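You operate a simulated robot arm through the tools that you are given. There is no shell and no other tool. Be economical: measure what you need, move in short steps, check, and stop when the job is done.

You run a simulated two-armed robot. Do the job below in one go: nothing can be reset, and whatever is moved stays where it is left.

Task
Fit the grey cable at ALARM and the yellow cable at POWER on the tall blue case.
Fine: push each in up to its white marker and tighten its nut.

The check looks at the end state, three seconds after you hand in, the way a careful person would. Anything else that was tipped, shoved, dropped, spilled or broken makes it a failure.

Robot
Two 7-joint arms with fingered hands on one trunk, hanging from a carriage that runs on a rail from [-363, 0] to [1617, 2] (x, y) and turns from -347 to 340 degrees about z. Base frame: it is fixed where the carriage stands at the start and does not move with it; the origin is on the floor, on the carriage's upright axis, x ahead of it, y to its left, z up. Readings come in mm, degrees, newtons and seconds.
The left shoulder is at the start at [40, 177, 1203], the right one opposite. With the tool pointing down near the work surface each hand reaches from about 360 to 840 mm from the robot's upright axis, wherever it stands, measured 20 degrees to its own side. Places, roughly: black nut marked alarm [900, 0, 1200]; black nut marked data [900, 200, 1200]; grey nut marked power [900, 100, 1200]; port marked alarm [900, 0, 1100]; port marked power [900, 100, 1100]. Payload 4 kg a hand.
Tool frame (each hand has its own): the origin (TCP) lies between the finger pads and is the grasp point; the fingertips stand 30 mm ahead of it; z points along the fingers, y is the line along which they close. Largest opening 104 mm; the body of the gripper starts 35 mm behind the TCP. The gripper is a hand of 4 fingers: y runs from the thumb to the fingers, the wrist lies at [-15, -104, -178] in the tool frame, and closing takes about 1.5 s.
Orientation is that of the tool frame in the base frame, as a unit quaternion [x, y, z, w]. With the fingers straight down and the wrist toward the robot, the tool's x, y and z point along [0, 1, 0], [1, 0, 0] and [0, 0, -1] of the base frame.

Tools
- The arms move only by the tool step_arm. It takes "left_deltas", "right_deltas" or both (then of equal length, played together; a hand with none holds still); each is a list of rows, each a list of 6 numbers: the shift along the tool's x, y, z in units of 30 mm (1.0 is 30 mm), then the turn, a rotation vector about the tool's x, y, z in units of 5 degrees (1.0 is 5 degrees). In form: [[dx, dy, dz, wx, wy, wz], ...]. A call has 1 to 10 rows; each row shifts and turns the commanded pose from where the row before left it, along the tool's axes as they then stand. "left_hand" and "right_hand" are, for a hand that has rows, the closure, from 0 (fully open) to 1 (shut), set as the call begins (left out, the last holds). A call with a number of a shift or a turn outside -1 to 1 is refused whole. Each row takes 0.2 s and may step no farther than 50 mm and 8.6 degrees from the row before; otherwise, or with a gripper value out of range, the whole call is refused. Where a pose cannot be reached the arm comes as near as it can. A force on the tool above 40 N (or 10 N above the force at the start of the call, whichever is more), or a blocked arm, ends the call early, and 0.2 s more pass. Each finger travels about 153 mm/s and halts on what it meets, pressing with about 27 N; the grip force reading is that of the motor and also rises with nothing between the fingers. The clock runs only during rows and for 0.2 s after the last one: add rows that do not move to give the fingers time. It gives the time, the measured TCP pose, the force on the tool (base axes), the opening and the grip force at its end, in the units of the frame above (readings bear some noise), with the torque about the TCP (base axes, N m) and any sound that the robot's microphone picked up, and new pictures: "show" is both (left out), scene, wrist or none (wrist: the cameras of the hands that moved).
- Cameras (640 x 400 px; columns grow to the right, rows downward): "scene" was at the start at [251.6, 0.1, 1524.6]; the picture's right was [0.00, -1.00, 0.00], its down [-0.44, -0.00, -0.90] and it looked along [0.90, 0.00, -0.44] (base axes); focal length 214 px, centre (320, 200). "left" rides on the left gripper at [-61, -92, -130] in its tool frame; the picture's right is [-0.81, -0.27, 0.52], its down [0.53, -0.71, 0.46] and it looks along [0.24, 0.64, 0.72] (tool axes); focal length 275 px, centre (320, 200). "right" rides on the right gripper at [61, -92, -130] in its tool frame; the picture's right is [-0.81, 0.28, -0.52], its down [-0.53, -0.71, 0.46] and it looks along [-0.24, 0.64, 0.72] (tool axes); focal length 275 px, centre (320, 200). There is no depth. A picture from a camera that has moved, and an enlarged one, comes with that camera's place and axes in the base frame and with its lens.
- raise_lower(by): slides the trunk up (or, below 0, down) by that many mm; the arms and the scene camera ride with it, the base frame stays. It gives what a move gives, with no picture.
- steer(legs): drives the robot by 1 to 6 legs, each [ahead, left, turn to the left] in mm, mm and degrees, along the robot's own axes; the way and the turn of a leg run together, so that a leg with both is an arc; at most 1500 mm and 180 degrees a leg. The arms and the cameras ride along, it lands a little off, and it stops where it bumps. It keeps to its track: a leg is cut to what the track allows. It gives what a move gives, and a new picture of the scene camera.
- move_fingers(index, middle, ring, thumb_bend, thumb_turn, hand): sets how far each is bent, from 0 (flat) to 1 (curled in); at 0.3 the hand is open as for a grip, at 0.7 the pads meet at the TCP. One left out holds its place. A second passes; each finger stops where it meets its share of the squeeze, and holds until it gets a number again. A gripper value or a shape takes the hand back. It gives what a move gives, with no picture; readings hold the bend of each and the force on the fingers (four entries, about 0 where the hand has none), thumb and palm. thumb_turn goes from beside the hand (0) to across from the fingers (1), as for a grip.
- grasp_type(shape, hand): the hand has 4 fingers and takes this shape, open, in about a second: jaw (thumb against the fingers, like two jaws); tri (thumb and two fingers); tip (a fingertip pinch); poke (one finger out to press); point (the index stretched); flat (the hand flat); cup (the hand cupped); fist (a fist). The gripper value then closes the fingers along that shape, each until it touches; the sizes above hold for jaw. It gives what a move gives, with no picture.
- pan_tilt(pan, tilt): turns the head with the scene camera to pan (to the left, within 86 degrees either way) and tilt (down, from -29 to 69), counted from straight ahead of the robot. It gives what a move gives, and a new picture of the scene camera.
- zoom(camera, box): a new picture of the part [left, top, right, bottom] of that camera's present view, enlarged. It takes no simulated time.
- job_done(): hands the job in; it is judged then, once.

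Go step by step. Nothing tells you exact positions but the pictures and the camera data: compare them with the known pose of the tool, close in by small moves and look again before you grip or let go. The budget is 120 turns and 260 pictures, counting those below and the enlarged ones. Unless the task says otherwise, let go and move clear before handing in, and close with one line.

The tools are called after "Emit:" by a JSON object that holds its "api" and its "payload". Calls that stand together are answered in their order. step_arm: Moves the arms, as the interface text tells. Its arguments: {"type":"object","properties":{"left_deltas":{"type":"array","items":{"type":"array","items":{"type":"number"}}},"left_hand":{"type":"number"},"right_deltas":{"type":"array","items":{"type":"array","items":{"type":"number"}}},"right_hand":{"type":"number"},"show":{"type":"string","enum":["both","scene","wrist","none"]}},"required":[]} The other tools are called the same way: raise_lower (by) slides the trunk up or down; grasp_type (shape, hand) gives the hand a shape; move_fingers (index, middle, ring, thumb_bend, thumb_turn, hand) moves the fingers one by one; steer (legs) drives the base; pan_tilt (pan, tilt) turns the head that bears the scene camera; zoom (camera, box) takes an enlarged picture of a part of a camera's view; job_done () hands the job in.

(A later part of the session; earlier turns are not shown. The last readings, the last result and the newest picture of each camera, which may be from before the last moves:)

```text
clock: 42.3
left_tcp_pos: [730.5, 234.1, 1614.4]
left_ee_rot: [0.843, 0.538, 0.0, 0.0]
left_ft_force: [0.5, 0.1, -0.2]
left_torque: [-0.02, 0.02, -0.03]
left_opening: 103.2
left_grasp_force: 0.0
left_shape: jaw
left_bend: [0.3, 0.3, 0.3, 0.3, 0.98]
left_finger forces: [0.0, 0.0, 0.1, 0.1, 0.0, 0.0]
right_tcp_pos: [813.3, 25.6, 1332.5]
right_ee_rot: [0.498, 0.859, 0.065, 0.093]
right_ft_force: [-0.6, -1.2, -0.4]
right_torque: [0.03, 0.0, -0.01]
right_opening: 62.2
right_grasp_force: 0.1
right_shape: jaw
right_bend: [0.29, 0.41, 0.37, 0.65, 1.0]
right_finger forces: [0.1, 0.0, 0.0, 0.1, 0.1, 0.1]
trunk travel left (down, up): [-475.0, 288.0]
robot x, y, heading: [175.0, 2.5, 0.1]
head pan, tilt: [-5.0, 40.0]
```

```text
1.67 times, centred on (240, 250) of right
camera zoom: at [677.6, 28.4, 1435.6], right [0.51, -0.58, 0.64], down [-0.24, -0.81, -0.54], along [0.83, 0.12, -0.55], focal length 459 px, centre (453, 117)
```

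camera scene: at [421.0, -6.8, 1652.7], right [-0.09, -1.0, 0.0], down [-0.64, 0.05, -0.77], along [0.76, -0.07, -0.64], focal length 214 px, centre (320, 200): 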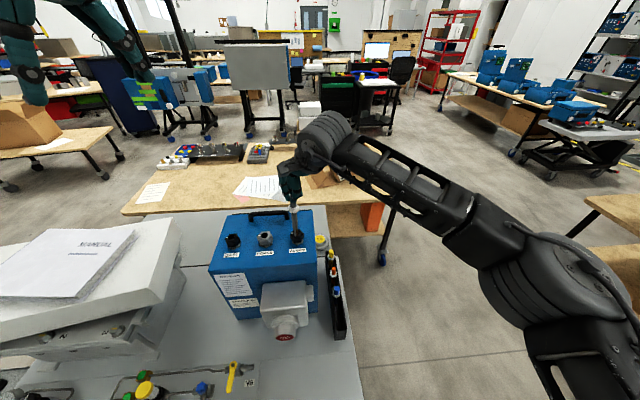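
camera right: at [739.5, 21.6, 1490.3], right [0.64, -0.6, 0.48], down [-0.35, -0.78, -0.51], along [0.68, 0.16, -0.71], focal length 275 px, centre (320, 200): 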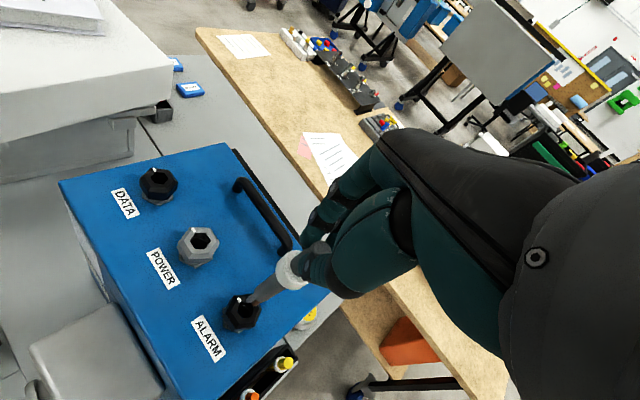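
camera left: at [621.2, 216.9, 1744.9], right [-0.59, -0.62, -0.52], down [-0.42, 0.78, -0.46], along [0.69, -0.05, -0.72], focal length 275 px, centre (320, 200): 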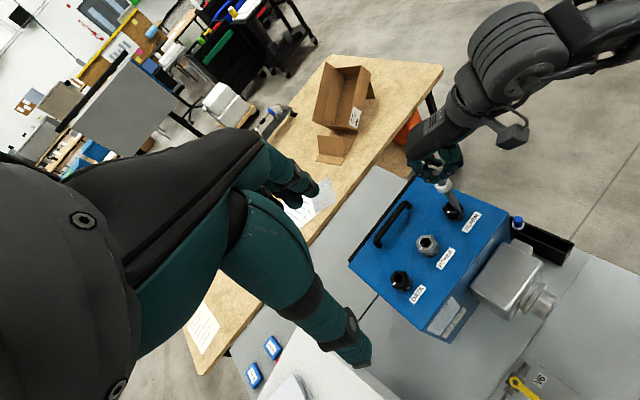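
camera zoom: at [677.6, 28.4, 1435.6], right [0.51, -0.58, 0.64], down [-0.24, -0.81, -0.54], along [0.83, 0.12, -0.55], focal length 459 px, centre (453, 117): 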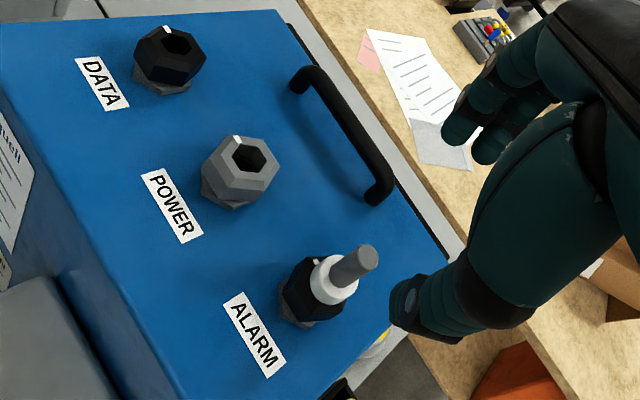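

The cable stays upright at its marker (stub top ≈1201). To tighten I'll straighten the hand, yaw to 0° (nut flats face ±x) and centre it over the nut.

Emit:
{"api": "step_arm", "payload": {"right_deltas": [[0, 0, 0, 0.787, 0.37, 0.01], [0, 0, 0, 0.787, 0.37, 0.01], [0, 0, 0, 0.787, 0.37, 0.01], [0, 0, 0, 0, 0, 1], [0, 0, 0, 0, 0, 1], [0, 0, 0, 0, 0, 1], [0, 0, 0, 0, 0, 1], [0, 0, 0, 0, 0, 1], [0, 0, 0, 0, 0, 1], [0, 0.6, 0, 0, 0, 0]], "right_hand": 0.2, "show": "wrist"}}

Emit:
{"api": "zoom", "payload": {"camera": "scene", "box": [230, 180, 340, 260]}}

```text
clock: 44.5
left_tcp_pos: [729.8, 234.8, 1614.9]
left_ee_rot: [0.843, 0.538, -0.001, 0.0]
left_ft_force: [0.8, 0.0, 0.0]
left_torque: [-0.01, -0.05, -0.02]
left_opening: 103.7
left_grasp_force: 0.0
left_shape: jaw
left_bend: [0.3, 0.3, 0.3, 0.3, 0.98]
left_finger forces: [0.0, 0.0, 0.0, 0.0, 0.1, 0.0]
right_tcp_pos: [834.8, 25.0, 1329.8]
right_ee_rot: [0.709, 0.705, 0.0, -0.001]
right_ft_force: [0.0, 0.0, 0.4]
right_torque: [-0.01, -0.01, 0.01]
right_opening: 83.0
right_grasp_force: 0.1
right_shape: jaw
right_bend: [0.27, 0.34, 0.32, 0.5, 0.99]
right_finger forces: [0.0, 0.0, 0.0, 0.0, 0.0, 0.1]
trunk travel left (down, up): [-475.0, 288.0]
robot x, y, heading: [177.0, -2.3, -0.0]
head pan, tilt: [-5.0, 40.0]
camera right: at [742.2, 85.3, 1462.3], right [0.27, -0.81, 0.52], down [-0.72, -0.53, -0.46], along [0.64, -0.25, -0.72], focal length 275 px, centre (320, 200)
```

right: 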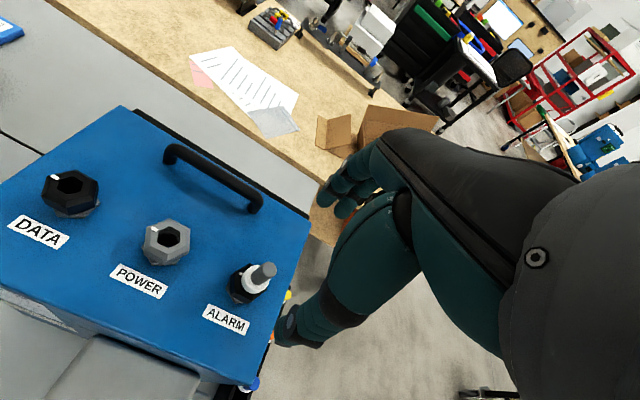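

```text
5.00 times, centred on (285, 220) of scene
camera zoom: at [421.0, -6.8, 1652.7], right [-0.09, -1.0, 0.0], down [-0.64, 0.05, -0.77], along [0.76, -0.07, -0.64], focal length 1072 px, centre (495, 100)
```

zoom: 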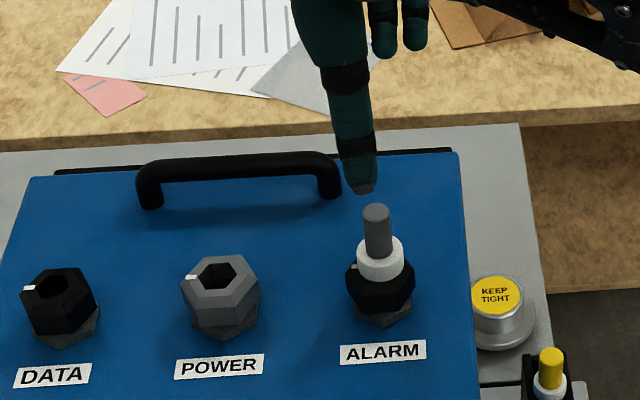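

Orientation is square. I move over the nut and lower to just above the ring to check centring.

Emit:
{"api": "step_arm", "payload": {"right_deltas": [[0, 0.28, 0.6, 0, 0, 0], [0, 0.27, 0.6, 0, 0, 0], [0, 0, 0.6, 0, 0, 0], [0, 0, 0.6, 0, 0, 0], [0, 0, 0.6, 0, 0, 0], [0, 0, 0.6, 0, 0, 0]], "show": "none"}}

Emit:
{"api": "zoom", "payload": {"camera": "scene", "box": [270, 190, 330, 250]}}

Emit:
{"api": "zoom", "payload": {"camera": "left", "box": [415, 160, 495, 240]}}

Emit:
{"api": "zoom", "payload": {"camera": "right", "box": [180, 180, 380, 370]}}

```text
clock: 45.9
left_tcp_pos: [731.6, 233.9, 1615.0]
left_ee_rot: [0.843, 0.537, -0.001, -0.001]
left_ft_force: [-0.1, 0.0, 0.2]
left_torque: [0.02, 0.02, 0.0]
left_opening: 103.8
left_grasp_force: 0.0
left_shape: jaw
left_bend: [0.3, 0.3, 0.3, 0.3, 0.98]
left_finger forces: [0.0, 0.0, 0.1, 0.0, 0.1, 0.1]
right_tcp_pos: [849.8, 24.1, 1224.1]
right_ee_rot: [0.709, 0.705, 0.0, -0.001]
right_ft_force: [-0.6, 0.0, 0.0]
right_torque: [0.02, -0.02, 0.01]
right_opening: 83.0
right_grasp_force: 0.1
right_shape: jaw
right_bend: [0.27, 0.34, 0.32, 0.5, 0.99]
right_finger forces: [0.0, 0.1, 0.0, 0.1, 0.0, 0.0]
trunk travel left (down, up): [-475.0, 288.0]
robot x, y, heading: [177.0, 4.2, 0.1]
head pan, tilt: [-5.0, 40.0]
```

```text
6.67 times, centred on (300, 220) of scene
camera zoom: at [421.0, -6.8, 1652.7], right [-0.09, -1.0, 0.0], down [-0.64, 0.05, -0.77], along [0.76, -0.07, -0.64], focal length 1430 px, centre (453, 67)
```

zoom: 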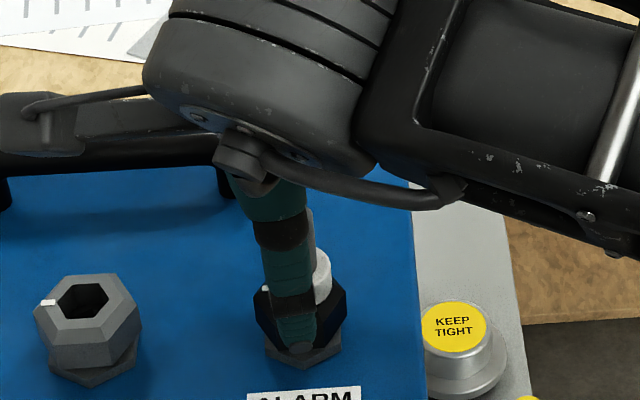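

```text
5.00 times, centred on (455, 200) of left
camera zoom: at [621.2, 216.9, 1744.9], right [-0.59, -0.62, -0.52], down [-0.42, 0.78, -0.46], along [0.69, -0.05, -0.72], focal length 1376 px, centre (-355, 200)
```

zoom: 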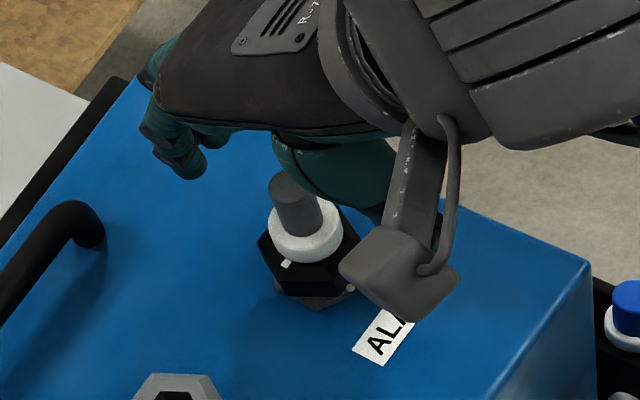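

```text
2.11 times, centred on (280, 275) of right
camera zoom: at [758.6, 84.8, 1354.4], right [0.27, -0.81, 0.52], down [-0.72, -0.53, -0.46], along [0.64, -0.25, -0.72], focal length 580 px, centre (404, 42)
```

zoom: 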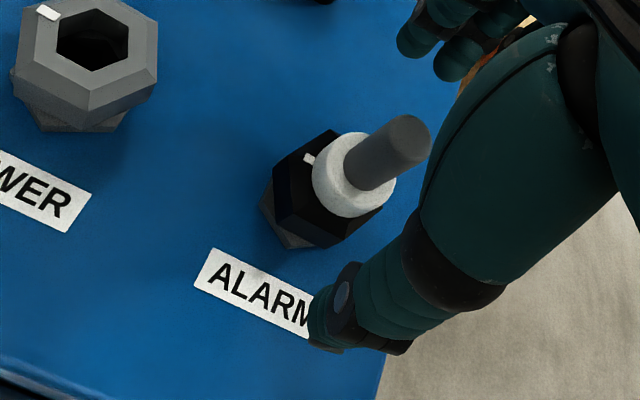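

Thumb and nut line up in all views. I lower so the fingertips flank the nut, watching force, then close.

Emit:
{"api": "step_arm", "payload": {"right_deltas": [[0, 0.03, 0.3, 0, 0, 0], [0, 0, 0.3, 0, 0, 0], [0, 0, 0.3, 0, 0, 0], [0, 0, 0.3, 0, 0, 0], [0, 0, 0.3, 0, 0, 0], [0, 0, 0, 0, 0, 0]], "show": "none"}}

Emit:
{"api": "zoom", "payload": {"camera": "right", "box": [220, 170, 400, 330]}}

Emit:
{"api": "zoom", "payload": {"camera": "left", "box": [415, 160, 495, 240]}}

```text
clock: 47.3
left_tcp_pos: [731.2, 234.1, 1615.1]
left_ee_rot: [0.843, 0.538, 0.0, 0.0]
left_ft_force: [0.0, -0.1, -0.5]
left_torque: [-0.02, -0.02, 0.02]
left_opening: 103.8
left_grasp_force: 0.0
left_shape: jaw
left_bend: [0.3, 0.3, 0.3, 0.3, 0.98]
left_finger forces: [0.1, 0.0, 0.0, 0.0, 0.0, 0.1]
right_tcp_pos: [850.6, 23.6, 1177.2]
right_ee_rot: [0.709, 0.706, 0.0, -0.001]
right_ft_force: [-0.6, 0.7, -0.7]
right_torque: [0.0, 0.01, 0.01]
right_opening: 83.1
right_grasp_force: 0.1
right_shape: jaw
right_bend: [0.27, 0.34, 0.32, 0.5, 0.99]
right_finger forces: [0.0, 0.0, 0.0, 0.0, 0.1, 0.0]
trunk travel left (down, up): [-475.0, 288.0]
robot x, y, heading: [173.6, -1.2, -0.2]
head pan, tilt: [-5.0, 40.0]
```

```text
2.50 times, centred on (310, 250) of right
camera zoom: at [758.8, 85.3, 1309.1], right [0.27, -0.81, 0.52], down [-0.72, -0.53, -0.46], along [0.64, -0.25, -0.72], focal length 688 px, centre (345, 75)
```

zoom: 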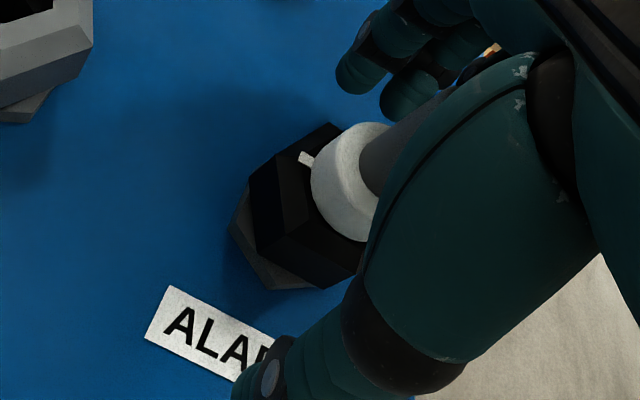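

```text
5.00 times, centred on (455, 200) of left
camera zoom: at [621.2, 216.9, 1744.9], right [-0.59, -0.62, -0.52], down [-0.42, 0.78, -0.46], along [0.69, -0.05, -0.72], focal length 1376 px, centre (-355, 200)
```

zoom: 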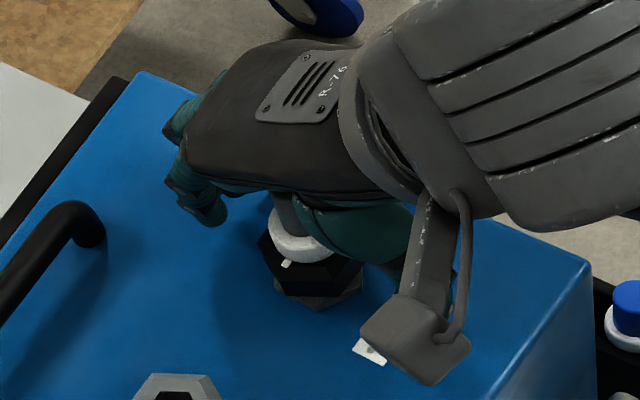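

Fingertips flank the nut, no contact. I close on it.

Emit:
{"api": "step_arm", "payload": {"right_deltas": [[0, 0, 0, 0, 0, 0], [0, 0, 0, 0, 0, 0], [0, 0, 0, 0, 0, 0], [0, 0, 0, 0, 0, 0], [0, 0, 0, 0, 0, 0], [0, 0, 0, 0, 0, 0], [0, 0, 0, 0, 0, 0]], "right_hand": 1.0, "show": "none"}}

Emit:
{"api": "zoom", "payload": {"camera": "right", "box": [220, 170, 400, 330]}}

Emit:
{"api": "zoom", "payload": {"camera": "scene", "box": [270, 190, 330, 250]}}

```text
clock: 48.9
left_tcp_pos: [731.0, 233.9, 1614.6]
left_ee_rot: [0.843, 0.538, 0.0, 0.0]
left_ft_force: [0.0, 0.0, 0.1]
left_torque: [0.0, 0.06, 0.02]
left_opening: 103.6
left_grasp_force: 0.0
left_shape: jaw
left_bend: [0.3, 0.3, 0.3, 0.3, 0.98]
left_finger forces: [0.0, 0.0, 0.0, 0.1, 0.0, 0.0]
right_tcp_pos: [850.0, 25.4, 1177.2]
right_ee_rot: [0.709, 0.705, 0.0, -0.001]
right_ft_force: [-2.7, -0.1, -1.6]
right_torque: [0.02, 0.03, 0.02]
right_opening: 30.8
right_grasp_force: 27.1
right_shape: jaw
right_bend: [0.74, 0.52, 0.56, 0.74, 1.0]
right_finger forces: [13.9, 6.7, 0.0, 0.1, 24.1, 0.0]
trunk travel left (down, up): [-475.0, 288.0]
robot x, y, heading: [175.9, 3.2, 0.1]
head pan, tilt: [-5.0, 40.0]
```

```text
2.50 times, centred on (310, 250) of right
camera zoom: at [758.5, 85.2, 1309.0], right [0.27, -0.81, 0.52], down [-0.72, -0.53, -0.46], along [0.64, -0.25, -0.73], focal length 688 px, centre (345, 75)
```

zoom: 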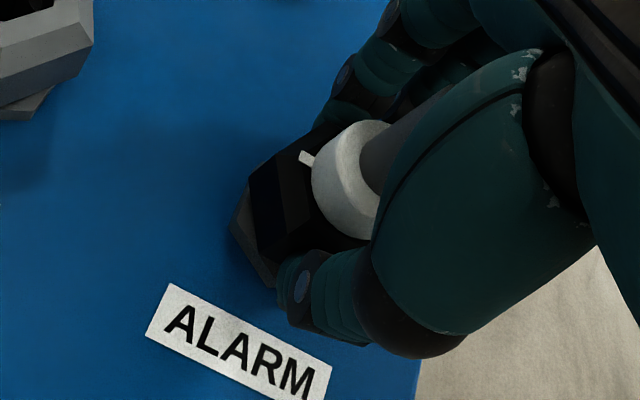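

```text
6.67 times, centred on (300, 220) of scene
camera zoom: at [420.8, -6.8, 1652.6], right [-0.09, -1.0, 0.0], down [-0.64, 0.05, -0.77], along [0.76, -0.07, -0.64], focal length 1430 px, centre (453, 67)
```

zoom: 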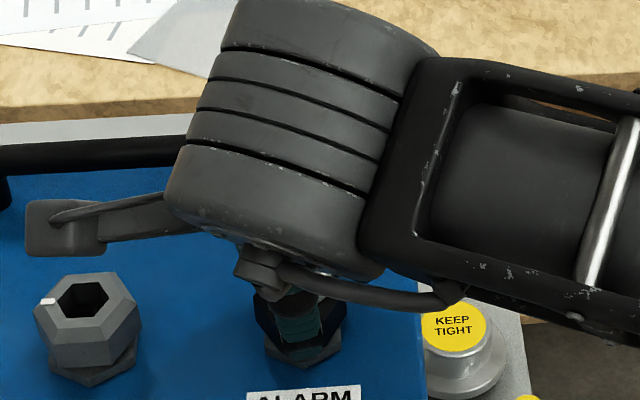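

Nut is held on its flats. I turn clockwise (seen from above) in steps and watch torque and the white mark.

Emit:
{"api": "step_arm", "payload": {"right_deltas": [[0, 0, 0, 0, 0, 1], [0, 0, 0, 0, 0, 1], [0, 0, 0, 0, 0, 1], [0, 0, 0, 0, 0, 1], [0, 0, 0, 0, 0, 1], [0, 0, 0, 0, 0, 1]], "show": "none"}}

Emit:
{"api": "zoom", "payload": {"camera": "right", "box": [220, 170, 400, 330]}}

Emit:
{"api": "zoom", "payload": {"camera": "left", "box": [415, 160, 495, 240]}}

```text
clock: 50.3
left_tcp_pos: [730.8, 234.4, 1615.4]
left_ee_rot: [0.842, 0.539, -0.001, 0.0]
left_ft_force: [0.5, 0.5, 0.7]
left_torque: [-0.01, -0.03, 0.01]
left_opening: 103.7
left_grasp_force: 0.2
left_shape: jaw
left_bend: [0.3, 0.3, 0.3, 0.3, 0.98]
left_finger forces: [0.1, 0.0, 0.0, 0.1, 0.1, 0.0]
right_tcp_pos: [850.1, 26.9, 1177.5]
right_ee_rot: [0.867, 0.498, 0.0, -0.001]
right_ft_force: [-3.7, 4.5, -2.8]
right_torque: [0.05, 0.02, 0.06]
right_opening: 29.8
right_grasp_force: 26.4
right_shape: jaw
right_bend: [0.74, 0.53, 0.56, 0.74, 1.0]
right_finger forces: [14.0, 5.7, 0.0, 0.0, 25.3, 0.0]
trunk travel left (down, up): [-475.0, 288.0]
robot x, y, heading: [179.6, -0.1, 0.0]
head pan, tilt: [-5.0, 40.0]
```

```text
2.50 times, centred on (310, 250) of right
camera zoom: at [801.4, 123.9, 1309.0], right [-0.17, -0.84, 0.52], down [-0.88, -0.1, -0.46], along [0.43, -0.53, -0.73], focal length 688 px, centre (345, 75)
```

zoom: 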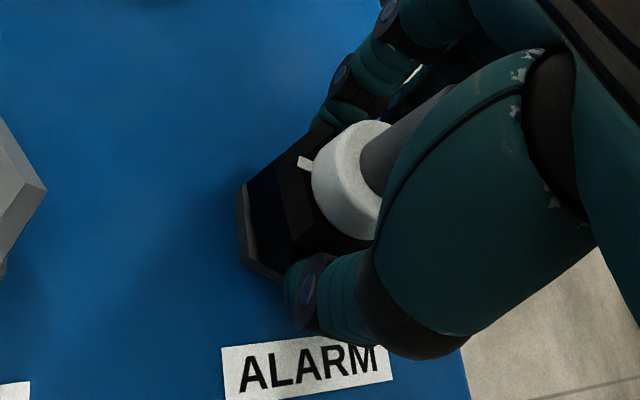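

```text
5.00 times, centred on (455, 200) of left
camera zoom: at [620.9, 217.2, 1744.7], right [-0.59, -0.62, -0.52], down [-0.42, 0.78, -0.46], along [0.69, -0.05, -0.72], focal length 1376 px, centre (-355, 200)
```

zoom: 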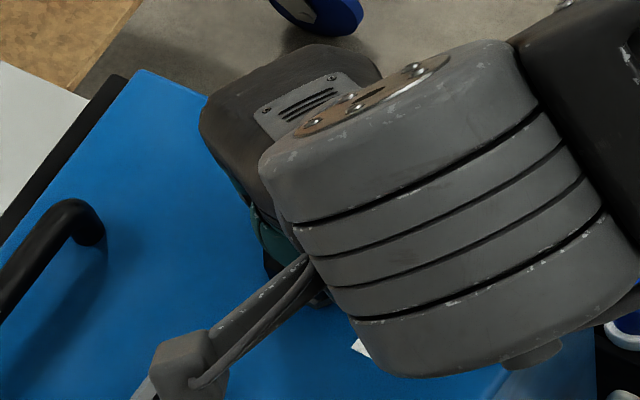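

The nut turns with the hand. I keep turning clockwise.

Emit:
{"api": "step_arm", "payload": {"right_deltas": [[0, 0, 0, 0, 0, 1], [0, 0, 0, 0, 0, 1], [0, 0, 0, 0, 0, 1], [0, 0, 0, 0, 0, 1], [0, 0, 0, 0, 0, 1], [0, 0, 0, 0, 0, 1], [0, 0, 0, 0, 0, 1], [0, 0, 0, 0, 0, 1]], "show": "none"}}

Emit:
{"api": "zoom", "payload": {"camera": "right", "box": [220, 170, 400, 330]}}

```text
clock: 52.1
left_tcp_pos: [731.3, 236.1, 1615.2]
left_ee_rot: [0.843, 0.539, 0.0, -0.001]
left_ft_force: [0.4, -1.0, 0.6]
left_torque: [0.01, 0.02, 0.0]
left_opening: 103.8
left_grasp_force: 0.1
left_shape: jaw
left_bend: [0.3, 0.3, 0.3, 0.3, 0.98]
left_finger forces: [0.0, 0.1, 0.1, 0.0, 0.0, 0.1]
right_tcp_pos: [837.1, 14.3, 1176.7]
right_ee_rot: [0.985, 0.171, -0.001, 0.0]
right_ft_force: [-7.5, 4.3, -1.5]
right_torque: [-0.03, 0.15, 0.06]
right_opening: 24.7
right_grasp_force: 26.9
right_shape: jaw
right_bend: [0.75, 0.75, 0.56, 0.78, 1.0]
right_finger forces: [6.8, 0.0, 0.1, 0.0, 14.0, 0.0]
right hand out of reach, approached as far as the arm can: row 8
trunk travel left (down, up): [-475.0, 288.0]
robot x, y, heading: [175.7, -2.8, 0.2]
head pan, tilt: [-5.0, 40.0]
```

```text
2.50 times, centred on (310, 250) of right
camera zoom: at [865.1, 119.5, 1308.3], right [-0.67, -0.53, 0.52], down [-0.74, 0.49, -0.45], along [-0.01, -0.69, -0.73], focal length 688 px, centre (345, 75)
```

zoom: 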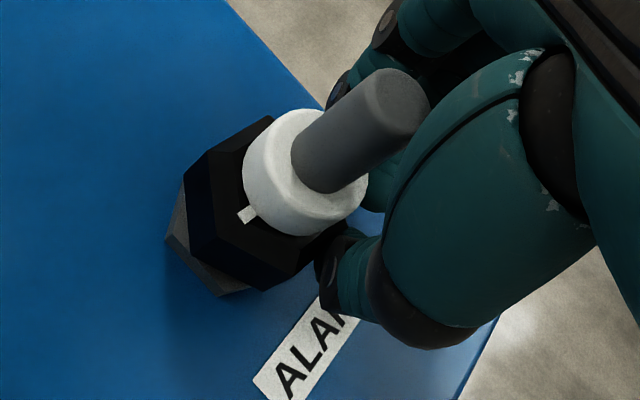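

The arm hit its reach limit near 70° and slipped off. I open, lift clear and inspect the nut.

Emit:
{"api": "step_arm", "payload": {"right_deltas": [[0, 0, 0, 0, 0, 0], [0, 0, 0, 0, 0, 0], [0, 0, 0, 0, 0, 0], [0, 0, -0.5, 0, 0, 0], [0, 0, -1, 0, 0, 0], [0, 0, -1, 0, 0, 0], [0, 0, -1, 0, 0, 0]], "right_hand": 0.2, "show": "none"}}

Emit:
{"api": "step_arm", "payload": {"right_deltas": [[0, 0, 0, 0, 0, -1], [0, 0, 0, 0, 0, -1], [0, 0, 0, 0, 0, -1], [0, 0, 0, 0, 0, -1], [0, 0, 0, 0, 0, -1], [0, 0, 0, 0, 0, -1], [0, 0, 0, 0, 0, -1], [0, 0, 0, 0, 0, -1], [0, 0, 0, 0, 0, -1], [0, 0, 0, 0, 0, -1]], "show": "none"}}

Emit:
{"api": "zoom", "payload": {"camera": "left", "box": [435, 185, 475, 225]}}

Emit:
{"api": "zoom", "payload": {"camera": "scene", "box": [270, 200, 330, 250]}}

```text
clock: 53.7
left_tcp_pos: [731.5, 235.7, 1614.3]
left_ee_rot: [0.843, 0.538, -0.001, 0.0]
left_ft_force: [-1.1, -0.5, 0.8]
left_torque: [0.0, -0.03, -0.03]
left_opening: 103.8
left_grasp_force: 0.0
left_shape: jaw
left_bend: [0.3, 0.3, 0.3, 0.3, 0.98]
left_finger forces: [0.1, 0.1, 0.1, 0.1, 0.0, 0.0]
right_tcp_pos: [838.7, 8.1, 1283.3]
right_ee_rot: [0.985, 0.172, 0.001, -0.001]
right_ft_force: [0.6, -0.5, 0.2]
right_torque: [-0.02, -0.02, -0.01]
right_opening: 83.1
right_grasp_force: 0.2
right_shape: jaw
right_bend: [0.27, 0.34, 0.32, 0.5, 0.99]
right_finger forces: [0.1, 0.0, 0.0, 0.0, 0.0, 0.1]
trunk travel left (down, up): [-475.0, 288.0]
robot x, y, heading: [176.0, 2.2, 0.2]
head pan, tilt: [-5.0, 40.0]
```

```text
clock: 55.9
left_tcp_pos: [730.7, 234.6, 1613.6]
left_ee_rot: [0.843, 0.538, 0.0, 0.0]
left_ft_force: [0.9, 0.4, -1.1]
left_torque: [0.0, 0.0, -0.02]
left_opening: 103.8
left_grasp_force: 0.1
left_shape: jaw
left_bend: [0.3, 0.3, 0.3, 0.3, 0.98]
left_finger forces: [0.0, 0.0, 0.1, 0.0, 0.0, 0.0]
right_tcp_pos: [839.2, 9.6, 1280.2]
right_ee_rot: [0.82, 0.572, 0.0, 0.001]
right_ft_force: [0.1, -0.2, -0.1]
right_torque: [0.0, -0.02, 0.01]
right_opening: 82.8
right_grasp_force: 0.0
right_shape: jaw
right_bend: [0.27, 0.34, 0.32, 0.5, 0.99]
right_finger forces: [0.1, 0.0, 0.0, 0.0, 0.0, 0.1]
trunk travel left (down, up): [-475.0, 288.0]
robot x, y, heading: [181.3, 3.0, 0.1]
head pan, tilt: [-5.0, 40.0]
```

```text
10.00 times, centred on (455, 205) of left
camera zoom: at [621.2, 216.9, 1744.9], right [-0.59, -0.62, -0.52], down [-0.42, 0.78, -0.46], along [0.69, -0.05, -0.72], focal length 2753 px, centre (-1030, 150)
```

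zoom: 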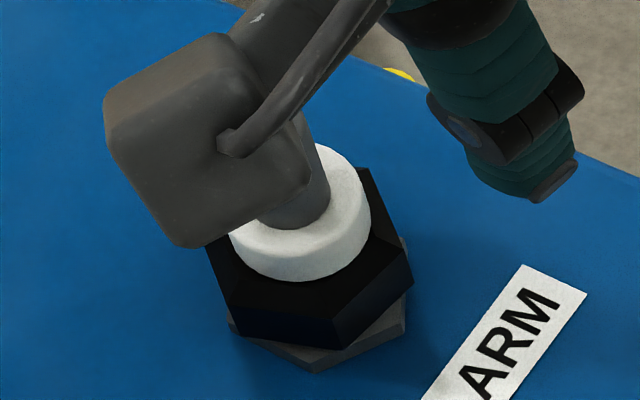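

```text
8.00 times, centred on (300, 225) of scene
camera zoom: at [421.0, -6.8, 1652.7], right [-0.09, -1.0, 0.0], down [-0.64, 0.05, -0.77], along [0.76, -0.07, -0.64], focal length 1716 px, centre (480, 0)
```

zoom: 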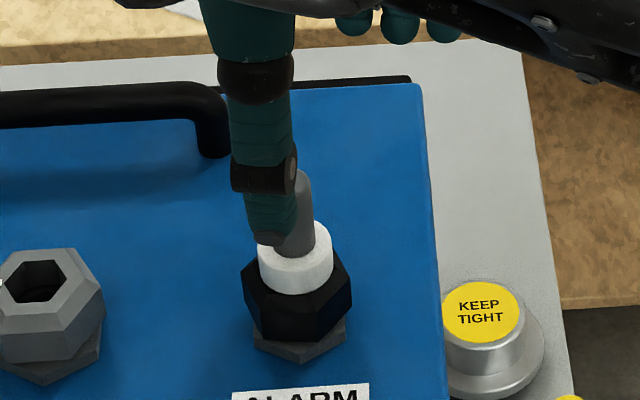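

The grip slid, so the nut turned only part of that. I move the hand off for a clear look at the mark.

Emit:
{"api": "step_arm", "payload": {"right_deltas": [[-0.5, -0.5, -0.5, 0, 0, -1], [-0.5, -0.5, -0.5, 0, 0, -1], [-0.5, -0.5, -0.5, 0, 0, -1], [-0.5, -0.5, -0.5, 0, 0, -1]], "show": "none"}}

Emit:
{"api": "zoom", "payload": {"camera": "left", "box": [435, 185, 475, 225]}}

Emit:
{"api": "zoom", "payload": {"camera": "right", "box": [180, 180, 300, 300]}}

```text
clock: 56.9
left_tcp_pos: [731.9, 234.0, 1613.5]
left_ee_rot: [0.843, 0.538, -0.001, 0.0]
left_ft_force: [-0.4, 0.7, 0.2]
left_torque: [0.0, -0.01, -0.01]
left_opening: 103.5
left_grasp_force: 0.0
left_shape: jaw
left_bend: [0.3, 0.3, 0.3, 0.3, 0.98]
left_finger forces: [0.0, 0.0, 0.0, 0.1, 0.1, 0.0]
right_tcp_pos: [765.8, -34.4, 1342.1]
right_ee_rot: [0.708, 0.706, 0.0, 0.0]
right_ft_force: [0.1, 0.4, 0.3]
right_torque: [0.02, -0.02, -0.03]
right_opening: 82.9
right_grasp_force: 0.1
right_shape: jaw
right_bend: [0.27, 0.34, 0.32, 0.5, 0.99]
right_finger forces: [0.0, 0.1, 0.0, 0.0, 0.0, 0.1]
trunk travel left (down, up): [-475.0, 288.0]
robot x, y, heading: [176.3, 2.5, -0.0]
head pan, tilt: [-5.0, 40.0]
```

```text
10.00 times, centred on (455, 205) of left
camera zoom: at [621.2, 216.9, 1744.8], right [-0.59, -0.62, -0.52], down [-0.42, 0.78, -0.46], along [0.69, -0.05, -0.72], focal length 2753 px, centre (-1030, 150)
```

zoom: 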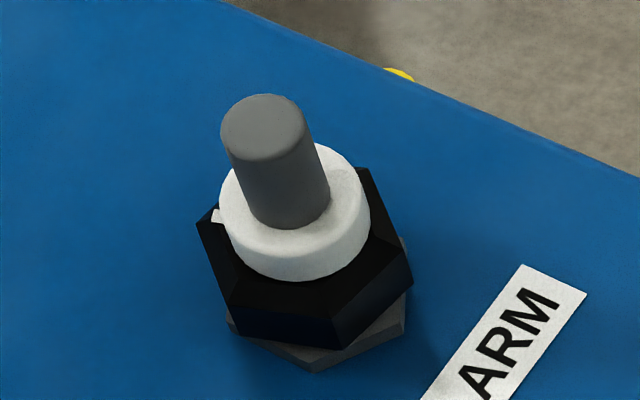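

```text
3.33 times, centred on (240, 240) of right
camera zoom: at [675.0, 25.4, 1473.2], right [0.27, -0.81, 0.52], down [-0.72, -0.53, -0.46], along [0.64, -0.25, -0.72], focal length 918 px, centre (587, 67)
```

zoom: 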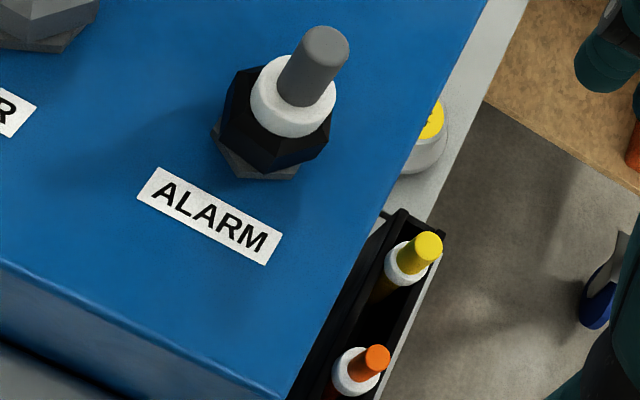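

The mark moved from +y to about 25° off +x: the nut turned ~70° clockwise. I test how far the wrist can wind counter-clockwise for a longer stroke.

Emit:
{"api": "step_arm", "payload": {"right_deltas": [[0, 0.3, 0, 0, 0, -1], [0, 0.3, 0, 0, 0, -1], [0, 0.3, 0, 0, 0, -1], [0, 0.3, 0, 0, 0, -1], [0, 0.3, 0, 0, 0, -1], [0, 0.3, 0, 0, 0, -1], [0, 0.3, 0, 0, 0, -1], [0, 0.3, 0, 0, 0, -1], [0, 0.3, 0, 0, 0, -1], [0, 0.3, 0, 0, 0, -1]], "show": "none"}}

```text
clock: 59.1
left_tcp_pos: [730.7, 233.6, 1615.2]
left_ee_rot: [0.843, 0.538, 0.001, 0.0]
left_ft_force: [-0.3, 0.5, 1.0]
left_torque: [0.02, 0.01, 0.07]
left_opening: 103.7
left_grasp_force: 0.2
left_shape: jaw
left_bend: [0.3, 0.3, 0.3, 0.3, 0.98]
left_finger forces: [0.1, 0.0, 0.1, 0.0, 0.0, 0.0]
right_tcp_pos: [836.0, -14.6, 1343.9]
right_ee_rot: [0.424, 0.906, 0.0, -0.001]
right_ft_force: [0.7, 0.2, 0.2]
right_torque: [0.0, 0.0, 0.0]
right_opening: 82.9
right_grasp_force: 0.1
right_shape: jaw
right_bend: [0.27, 0.34, 0.32, 0.5, 0.99]
right_finger forces: [0.1, 0.1, 0.0, 0.1, 0.0, 0.0]
right hand out of reach, approached as far as the arm can: row 9, 10
trunk travel left (down, up): [-475.0, 288.0]
robot x, y, heading: [175.3, -2.6, 0.1]
head pan, tilt: [-5.0, 40.0]
```

Range is about +40° to -65°. I regrip starting at +40°.

Emit:
{"api": "step_arm", "payload": {"right_deltas": [[0.23, 0.41, 0, 0, 0, 0], [0.23, 0.41, 0, 0, 0, 0], [0.23, 0.41, 0, 0, 0, 0], [0, 0, 0.92, 0, 0, 0], [0, 0, 0.92, 0, 0, 0], [0, 0, 0.92, 0, 0, 0], [0, 0, 0.92, 0, 0, 0], [0, 0, 0.92, 0, 0, 0], [0, 0, 0.92, 0, 0, 0]], "show": "none"}}

Emit:
{"api": "zoom", "payload": {"camera": "right", "box": [220, 170, 400, 330]}}

```text
clock: 61.1
left_tcp_pos: [731.3, 234.7, 1613.7]
left_ee_rot: [0.843, 0.538, 0.0, 0.0]
left_ft_force: [0.1, 0.0, 0.1]
left_torque: [-0.01, 0.05, 0.01]
left_opening: 103.6
left_grasp_force: 0.1
left_shape: jaw
left_bend: [0.3, 0.3, 0.3, 0.3, 0.98]
left_finger forces: [0.0, 0.0, 0.1, 0.0, 0.0, 0.0]
right_tcp_pos: [847.2, 26.4, 1175.4]
right_ee_rot: [0.425, 0.905, 0.001, -0.001]
right_ft_force: [0.8, -0.1, 0.8]
right_torque: [0.01, 0.01, -0.03]
right_opening: 83.2
right_grasp_force: 0.1
right_shape: jaw
right_bend: [0.27, 0.34, 0.32, 0.5, 0.99]
right_finger forces: [0.0, 0.0, 0.0, 0.1, 0.0, 0.0]
trunk travel left (down, up): [-475.0, 288.0]
robot x, y, heading: [175.8, -0.3, 0.1]
head pan, tilt: [-5.0, 40.0]
```

```text
2.50 times, centred on (310, 250) of right
camera zoom: at [738.8, 14.1, 1307.8], right [0.73, -0.45, 0.52], down [-0.21, -0.86, -0.46], along [0.65, 0.23, -0.72], focal length 688 px, centre (345, 75)
```

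zoom: 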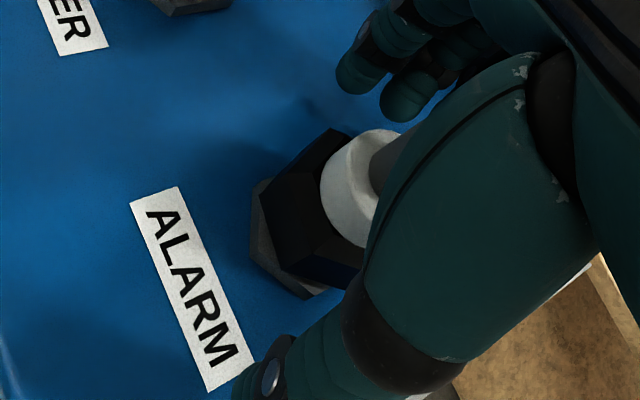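

Well placed; small +x nudge, close, and turn.

Emit:
{"api": "step_arm", "payload": {"right_deltas": [[-0.06, 0.08, 0, 0, 0, 0], [0, 0, 0, 0, 0, 0], [0, 0, 0, 0, 0, 0], [0, 0, 0, 0, 0, 0], [0, 0, 0, 0, 0, 0], [0, 0, 0, 0, 0, 0], [0, 0, 0, 0, 0, 0], [0, 0, 0, 0, 0, 0]], "right_hand": 1.0, "show": "none"}}

Emit:
{"api": "step_arm", "payload": {"right_deltas": [[0, 0, 0, 0, 0, 1], [0, 0, 0, 0, 0, 1], [0, 0, 0, 0, 0, 1], [0, 0, 0, 0, 0, 1], [0, 0, 0, 0, 0, 1], [0, 0, 0, 0, 0, 1], [0, 0, 0, 0, 0, 1], [0, 0, 0, 0, 0, 1], [0, 0, 0, 0, 0, 1], [0, 0, 0, 0, 0, 1]], "show": "none"}}

Emit:
{"api": "zoom", "payload": {"camera": "right", "box": [220, 170, 400, 330]}}

```text
clock: 62.9
left_tcp_pos: [730.7, 234.8, 1615.1]
left_ee_rot: [0.843, 0.538, -0.001, 0.0]
left_ft_force: [0.3, -0.2, 1.3]
left_torque: [0.0, -0.02, -0.02]
left_opening: 103.5
left_grasp_force: 0.1
left_shape: jaw
left_bend: [0.3, 0.3, 0.3, 0.3, 0.98]
left_finger forces: [0.0, 0.0, 0.0, 0.0, 0.1, 0.0]
right_tcp_pos: [851.0, 25.8, 1176.1]
right_ee_rot: [0.425, 0.905, 0.0, 0.001]
right_ft_force: [-3.1, -3.2, -0.6]
right_torque: [-0.05, 0.1, -0.01]
right_opening: 30.9
right_grasp_force: 26.9
right_shape: jaw
right_bend: [0.74, 0.53, 0.57, 0.74, 1.0]
right_finger forces: [13.8, 5.7, 0.0, 0.0, 24.4, 0.1]
trunk travel left (down, up): [-475.0, 288.0]
robot x, y, heading: [177.9, 0.8, 0.1]
head pan, tilt: [-5.0, 40.0]
```

```text
clock: 65.1
left_tcp_pos: [730.6, 234.8, 1614.3]
left_ee_rot: [0.842, 0.539, 0.0, 0.0]
left_ft_force: [-0.2, 0.0, -0.5]
left_torque: [0.01, 0.01, 0.01]
left_opening: 104.0
left_grasp_force: 0.1
left_shape: jaw
left_bend: [0.3, 0.3, 0.3, 0.3, 0.98]
left_finger forces: [0.0, 0.1, 0.1, 0.0, 0.0, 0.0]
right_tcp_pos: [851.9, 26.9, 1175.2]
right_ee_rot: [0.768, 0.641, 0.0, -0.002]
right_ft_force: [-7.1, 3.0, 1.9]
right_torque: [0.09, 0.16, 0.02]
right_opening: 30.5
right_grasp_force: 27.6
right_shape: jaw
right_bend: [0.74, 0.54, 0.57, 0.74, 1.0]
right_finger forces: [13.9, 5.6, 0.0, 0.1, 27.8, 0.1]
trunk travel left (down, up): [-475.0, 288.0]
robot x, y, heading: [179.9, 1.0, 0.2]
head pan, tilt: [-5.0, 40.0]
```

```text
2.50 times, centred on (310, 250) of right
camera zoom: at [772.6, 102.4, 1306.8], right [0.13, -0.85, 0.52], down [-0.8, -0.39, -0.46], along [0.59, -0.35, -0.73], focal length 688 px, centre (345, 75)
```

zoom: 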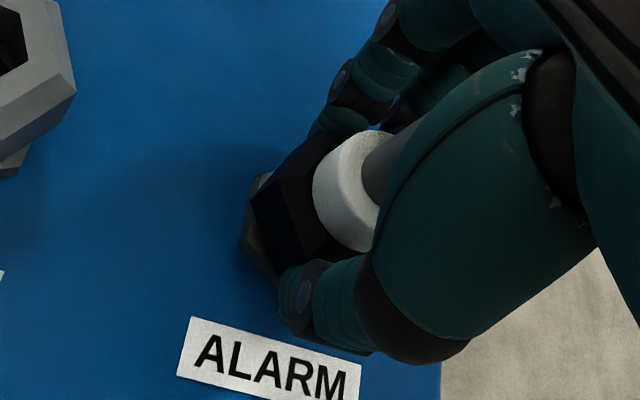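

Still turning easily. Another 50°.

Emit:
{"api": "step_arm", "payload": {"right_deltas": [[0, 0, 0, 0, 0, 1], [0, 0, 0, 0, 0, 1], [0, 0, 0, 0, 0, 1], [0, 0, 0, 0, 0, 1], [0, 0, 0, 0, 0, 1], [0, 0, 0, 0, 0, 1], [0, 0, 0, 0, 0, 1], [0, 0, 0, 0, 0, 1], [0, 0, 0, 0, 0, 1], [0, 0, 0, 0, 0, 1]], "show": "none"}}

Emit:
{"api": "zoom", "payload": {"camera": "right", "box": [220, 170, 400, 330]}}

```text
clock: 67.3
left_tcp_pos: [730.9, 235.1, 1614.7]
left_ee_rot: [0.843, 0.539, 0.0, 0.0]
left_ft_force: [0.2, 0.3, 0.6]
left_torque: [-0.01, 0.01, 0.04]
left_opening: 103.9
left_grasp_force: 0.0
left_shape: jaw
left_bend: [0.3, 0.3, 0.3, 0.3, 0.98]
left_finger forces: [0.0, 0.0, 0.1, 0.0, 0.1, 0.0]
right_tcp_pos: [853.3, 27.3, 1176.3]
right_ee_rot: [0.967, 0.256, -0.001, -0.001]
right_ft_force: [-2.8, 7.1, -5.1]
right_torque: [0.12, -0.02, 0.08]
right_opening: 29.9
right_grasp_force: 27.0
right_shape: jaw
right_bend: [0.74, 0.54, 0.57, 0.74, 1.0]
right_finger forces: [14.2, 5.5, 0.0, 0.0, 26.0, 0.0]
trunk travel left (down, up): [-475.0, 288.0]
robot x, y, heading: [177.4, 0.9, 0.0]
head pan, tilt: [-5.0, 40.0]
```

```text
2.50 times, centred on (310, 250) of right
camera zoom: at [860.4, 136.1, 1307.4], right [-0.57, -0.64, 0.52], down [-0.82, 0.36, -0.45], along [0.11, -0.68, -0.73], focal length 688 px, centre (345, 75)
```

zoom: 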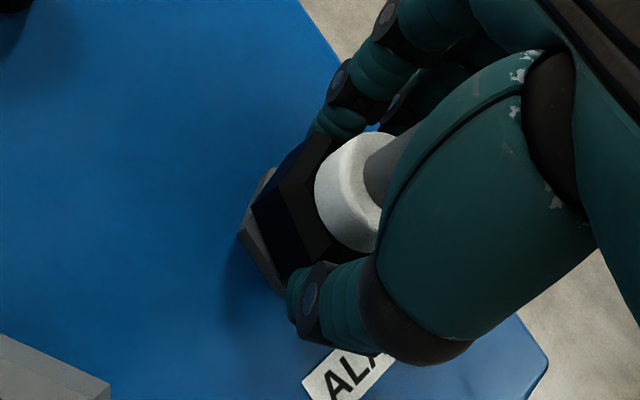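

Turned ~170° in total with little torque. I can rewind with the hand open in place; doing that and gripping again.

Emit:
{"api": "step_arm", "payload": {"right_deltas": [[0, 0, 0, 0, 0, 0], [0, 0, 0, 0, 0, 0], [0, 0, 0, 0, 0, 0], [0, 0, 0, 0, 0, 0], [0, 0, 0, 0, 0, -1], [0, 0, 0, 0, 0, -1], [0, 0, 0, 0, 0, -1], [0, 0, 0, 0, 0, -1], [0, 0, 0, 0, 0, -1], [0, 0, 0, 0, 0, -1]], "right_hand": 0.2, "show": "none"}}

Emit:
{"api": "step_arm", "payload": {"right_deltas": [[0, 0, 0, 0, 0, -1], [0, 0, 0, 0, 0, -1], [0, 0, 0, 0, 0, -1], [0, 0, 0, 0, 0, -1], [0, 0, 0, 0, 0, -1], [0, 0, 0, 0, 0, -1], [0, 0, 0, 0, 0, -1], [0, 0, 0, 0, 0, -1], [0, 0, 0, 0, 0, -1], [0, 0, 0, 0, 0, -1]], "show": "none"}}

Emit:
{"api": "step_arm", "payload": {"right_deltas": [[0, 0, 0, 0, 0, -1], [0, 0, 0, 0, 0, -1], [0, 0, 0, 0, 0, -1], [0, 0, 0, 0, 0, -0.9]], "show": "none"}}

Emit:
{"api": "zoom", "payload": {"camera": "right", "box": [220, 170, 400, 330]}}

```text
clock: 69.5
left_tcp_pos: [732.2, 234.9, 1614.1]
left_ee_rot: [0.843, 0.538, 0.0, 0.0]
left_ft_force: [-0.4, 0.3, 0.8]
left_torque: [-0.03, -0.01, 0.04]
left_opening: 104.1
left_grasp_force: 0.1
left_shape: jaw
left_bend: [0.3, 0.3, 0.3, 0.3, 0.98]
left_finger forces: [0.0, 0.0, 0.1, 0.1, 0.1, 0.1]
right_tcp_pos: [852.1, 25.6, 1176.5]
right_ee_rot: [0.867, 0.499, 0.0, 0.0]
right_ft_force: [-0.9, -0.7, 0.2]
right_torque: [0.03, 0.01, 0.0]
right_opening: 82.9
right_grasp_force: 0.0
right_shape: jaw
right_bend: [0.27, 0.34, 0.32, 0.5, 0.99]
right_finger forces: [0.0, 0.0, 0.1, 0.0, 0.0, 0.1]
trunk travel left (down, up): [-475.0, 288.0]
robot x, y, heading: [176.9, -1.4, -0.0]
head pan, tilt: [-5.0, 40.0]
```

```text
clock: 71.7
left_tcp_pos: [730.8, 234.3, 1613.9]
left_ee_rot: [0.843, 0.538, 0.0, 0.0]
left_ft_force: [1.2, 0.1, -0.1]
left_torque: [0.0, 0.0, 0.03]
left_opening: 103.8
left_grasp_force: 0.0
left_shape: jaw
left_bend: [0.3, 0.3, 0.3, 0.3, 0.98]
left_finger forces: [0.1, 0.0, 0.1, 0.1, 0.1, 0.1]
right_tcp_pos: [853.0, 26.5, 1174.5]
right_ee_rot: [0.575, 0.818, 0.0, 0.0]
right_ft_force: [-0.1, 0.4, 0.1]
right_torque: [-0.03, 0.01, 0.01]
right_opening: 83.0
right_grasp_force: 0.0
right_shape: jaw
right_bend: [0.27, 0.34, 0.32, 0.5, 0.99]
right_finger forces: [0.0, 0.0, 0.0, 0.0, 0.0, 0.1]
trunk travel left (down, up): [-475.0, 288.0]
robot x, y, heading: [173.3, 0.2, 0.1]
head pan, tilt: [-5.0, 40.0]
```

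```text
clock: 72.7
left_tcp_pos: [731.4, 233.9, 1614.8]
left_ee_rot: [0.843, 0.538, 0.0, 0.0]
left_ft_force: [-0.1, 0.1, -0.6]
left_torque: [-0.02, 0.05, 0.01]
left_opening: 103.9
left_grasp_force: 0.0
left_shape: jaw
left_bend: [0.3, 0.3, 0.3, 0.3, 0.98]
left_finger forces: [0.0, 0.0, 0.0, 0.1, 0.1, 0.1]
right_tcp_pos: [854.1, 24.6, 1176.1]
right_ee_rot: [0.429, 0.903, 0.001, 0.001]
right_ft_force: [0.3, -0.9, 0.7]
right_torque: [0.01, -0.02, -0.01]
right_opening: 82.9
right_grasp_force: 0.0
right_shape: jaw
right_bend: [0.27, 0.34, 0.32, 0.5, 0.99]
right_finger forces: [0.0, 0.1, 0.0, 0.1, 0.0, 0.0]
trunk travel left (down, up): [-475.0, 288.0]
robot x, y, heading: [175.5, -3.2, 0.1]
head pan, tilt: [-5.0, 40.0]
```

```text
2.50 times, centred on (310, 250) of right
camera zoom: at [743.5, 13.7, 1307.9], right [0.73, -0.45, 0.52], down [-0.21, -0.86, -0.46], along [0.65, 0.22, -0.72], focal length 688 px, centre (345, 75)
```

zoom: 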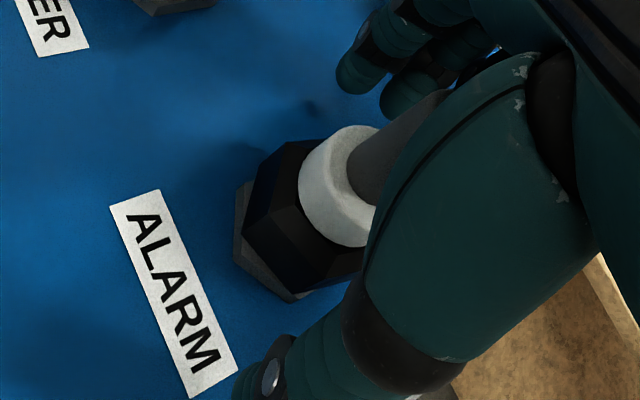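

Close and turn another 100°.

Emit:
{"api": "step_arm", "payload": {"right_deltas": [[0.03, -0.04, 0, 0, 0, 0], [0, 0, 0, 0, 0, 0], [0, 0, 0, 0, 0, 0], [0, 0, 0, 0, 0, 0], [0, 0, 0, 0, 0, 0], [0, 0, 0, 0, 0, 0], [0, 0, 0, 0, 0, 0], [0, 0, 0, 0, 0, 0]], "right_hand": 1.0, "show": "none"}}

Emit:
{"api": "step_arm", "payload": {"right_deltas": [[0, 0, 0, 0, 0, 1], [0, 0, 0, 0, 0, 1], [0, 0, 0, 0, 0, 1], [0, 0, 0, 0, 0, 1], [0, 0, 0, 0, 0, 1], [0, 0, 0, 0, 0, 1], [0, 0, 0, 0, 0, 1], [0, 0, 0, 0, 0, 1], [0, 0, 0, 0, 0, 1], [0, 0, 0, 0, 0, 1]], "show": "none"}}

Emit:
{"api": "step_arm", "payload": {"right_deltas": [[0, 0, 0, 0, 0, 1], [0, 0, 0, 0, 0, 1], [0, 0, 0, 0, 0, 1], [0, 0, 0, 0, 0, 1], [0, 0, 0, 0, 0, 1], [0, 0, 0, 0, 0, 1], [0, 0, 0, 0, 0, 1], [0, 0, 0, 0, 0, 1], [0, 0, 0, 0, 0, 1], [0, 0, 0, 0, 0, 1]], "show": "none"}}

Emit:
{"api": "zoom", "payload": {"camera": "right", "box": [220, 170, 400, 330]}}

```text
clock: 74.5
left_tcp_pos: [730.9, 234.3, 1614.7]
left_ee_rot: [0.843, 0.538, 0.0, 0.0]
left_ft_force: [0.1, -0.4, 0.9]
left_torque: [0.04, 0.03, -0.01]
left_opening: 103.6
left_grasp_force: 0.1
left_shape: jaw
left_bend: [0.3, 0.3, 0.3, 0.3, 0.98]
left_finger forces: [0.1, 0.0, 0.1, 0.0, 0.1, 0.1]
right_tcp_pos: [852.0, 25.4, 1176.3]
right_ee_rot: [0.428, 0.904, 0.0, 0.0]
right_ft_force: [-2.9, -1.0, 0.7]
right_torque: [0.0, 0.06, 0.01]
right_opening: 31.5
right_grasp_force: 26.8
right_shape: jaw
right_bend: [0.74, 0.56, 0.59, 0.74, 1.0]
right_finger forces: [12.2, 8.4, 0.0, 0.1, 22.8, 0.0]
trunk travel left (down, up): [-475.0, 288.0]
robot x, y, heading: [182.0, -0.1, 0.3]
head pan, tilt: [-5.0, 40.0]
```

```text
clock: 76.7
left_tcp_pos: [731.6, 233.1, 1614.3]
left_ee_rot: [0.843, 0.538, 0.0, 0.0]
left_ft_force: [0.2, 0.1, -0.3]
left_torque: [0.01, -0.03, 0.0]
left_opening: 103.6
left_grasp_force: 0.1
left_shape: jaw
left_bend: [0.3, 0.3, 0.3, 0.3, 0.98]
left_finger forces: [0.0, 0.0, 0.0, 0.1, 0.0, 0.1]
right_tcp_pos: [850.9, 24.1, 1176.6]
right_ee_rot: [0.772, 0.636, 0.0, 0.0]
right_ft_force: [-0.6, 0.9, -3.7]
right_torque: [0.05, -0.09, 0.13]
right_opening: 28.6
right_grasp_force: 27.3
right_shape: jaw
right_bend: [0.74, 0.57, 0.59, 0.74, 1.0]
right_finger forces: [14.0, 7.1, 0.0, 0.1, 22.0, 0.0]
trunk travel left (down, up): [-475.0, 288.0]
robot x, y, heading: [176.9, 0.8, -0.0]
head pan, tilt: [-5.0, 40.0]
```

```text
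clock: 78.9
left_tcp_pos: [732.1, 234.5, 1615.7]
left_ee_rot: [0.843, 0.539, 0.001, 0.0]
left_ft_force: [0.9, -0.4, 0.3]
left_torque: [0.0, 0.01, -0.04]
left_opening: 103.6
left_grasp_force: 0.2
left_shape: jaw
left_bend: [0.3, 0.3, 0.3, 0.3, 0.98]
left_finger forces: [0.1, 0.1, 0.0, 0.0, 0.0, 0.0]
right_tcp_pos: [852.5, 28.5, 1175.8]
right_ee_rot: [0.967, 0.254, 0.003, -0.003]
right_ft_force: [23.5, 9.1, -21.5]
right_torque: [0.37, -0.98, 1.18]
right_opening: 23.2
right_grasp_force: 27.1
right_shape: jaw
right_bend: [0.74, 0.54, 0.59, 0.74, 1.0]
right_finger forces: [38.4, 11.0, 0.1, 0.0, 27.2, 0.1]
trunk travel left (down, up): [-475.0, 288.0]
robot x, y, heading: [178.2, 2.3, 0.1]
head pan, tilt: [-5.0, 40.0]
```

```text
2.50 times, centred on (310, 250) of right
camera zoom: at [861.5, 136.3, 1308.8], right [-0.57, -0.64, 0.51], down [-0.81, 0.36, -0.46], along [0.11, -0.68, -0.73], focal length 688 px, centre (345, 75)
```

zoom: 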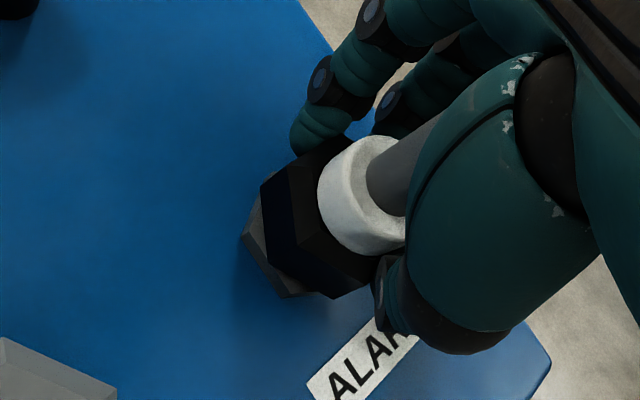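

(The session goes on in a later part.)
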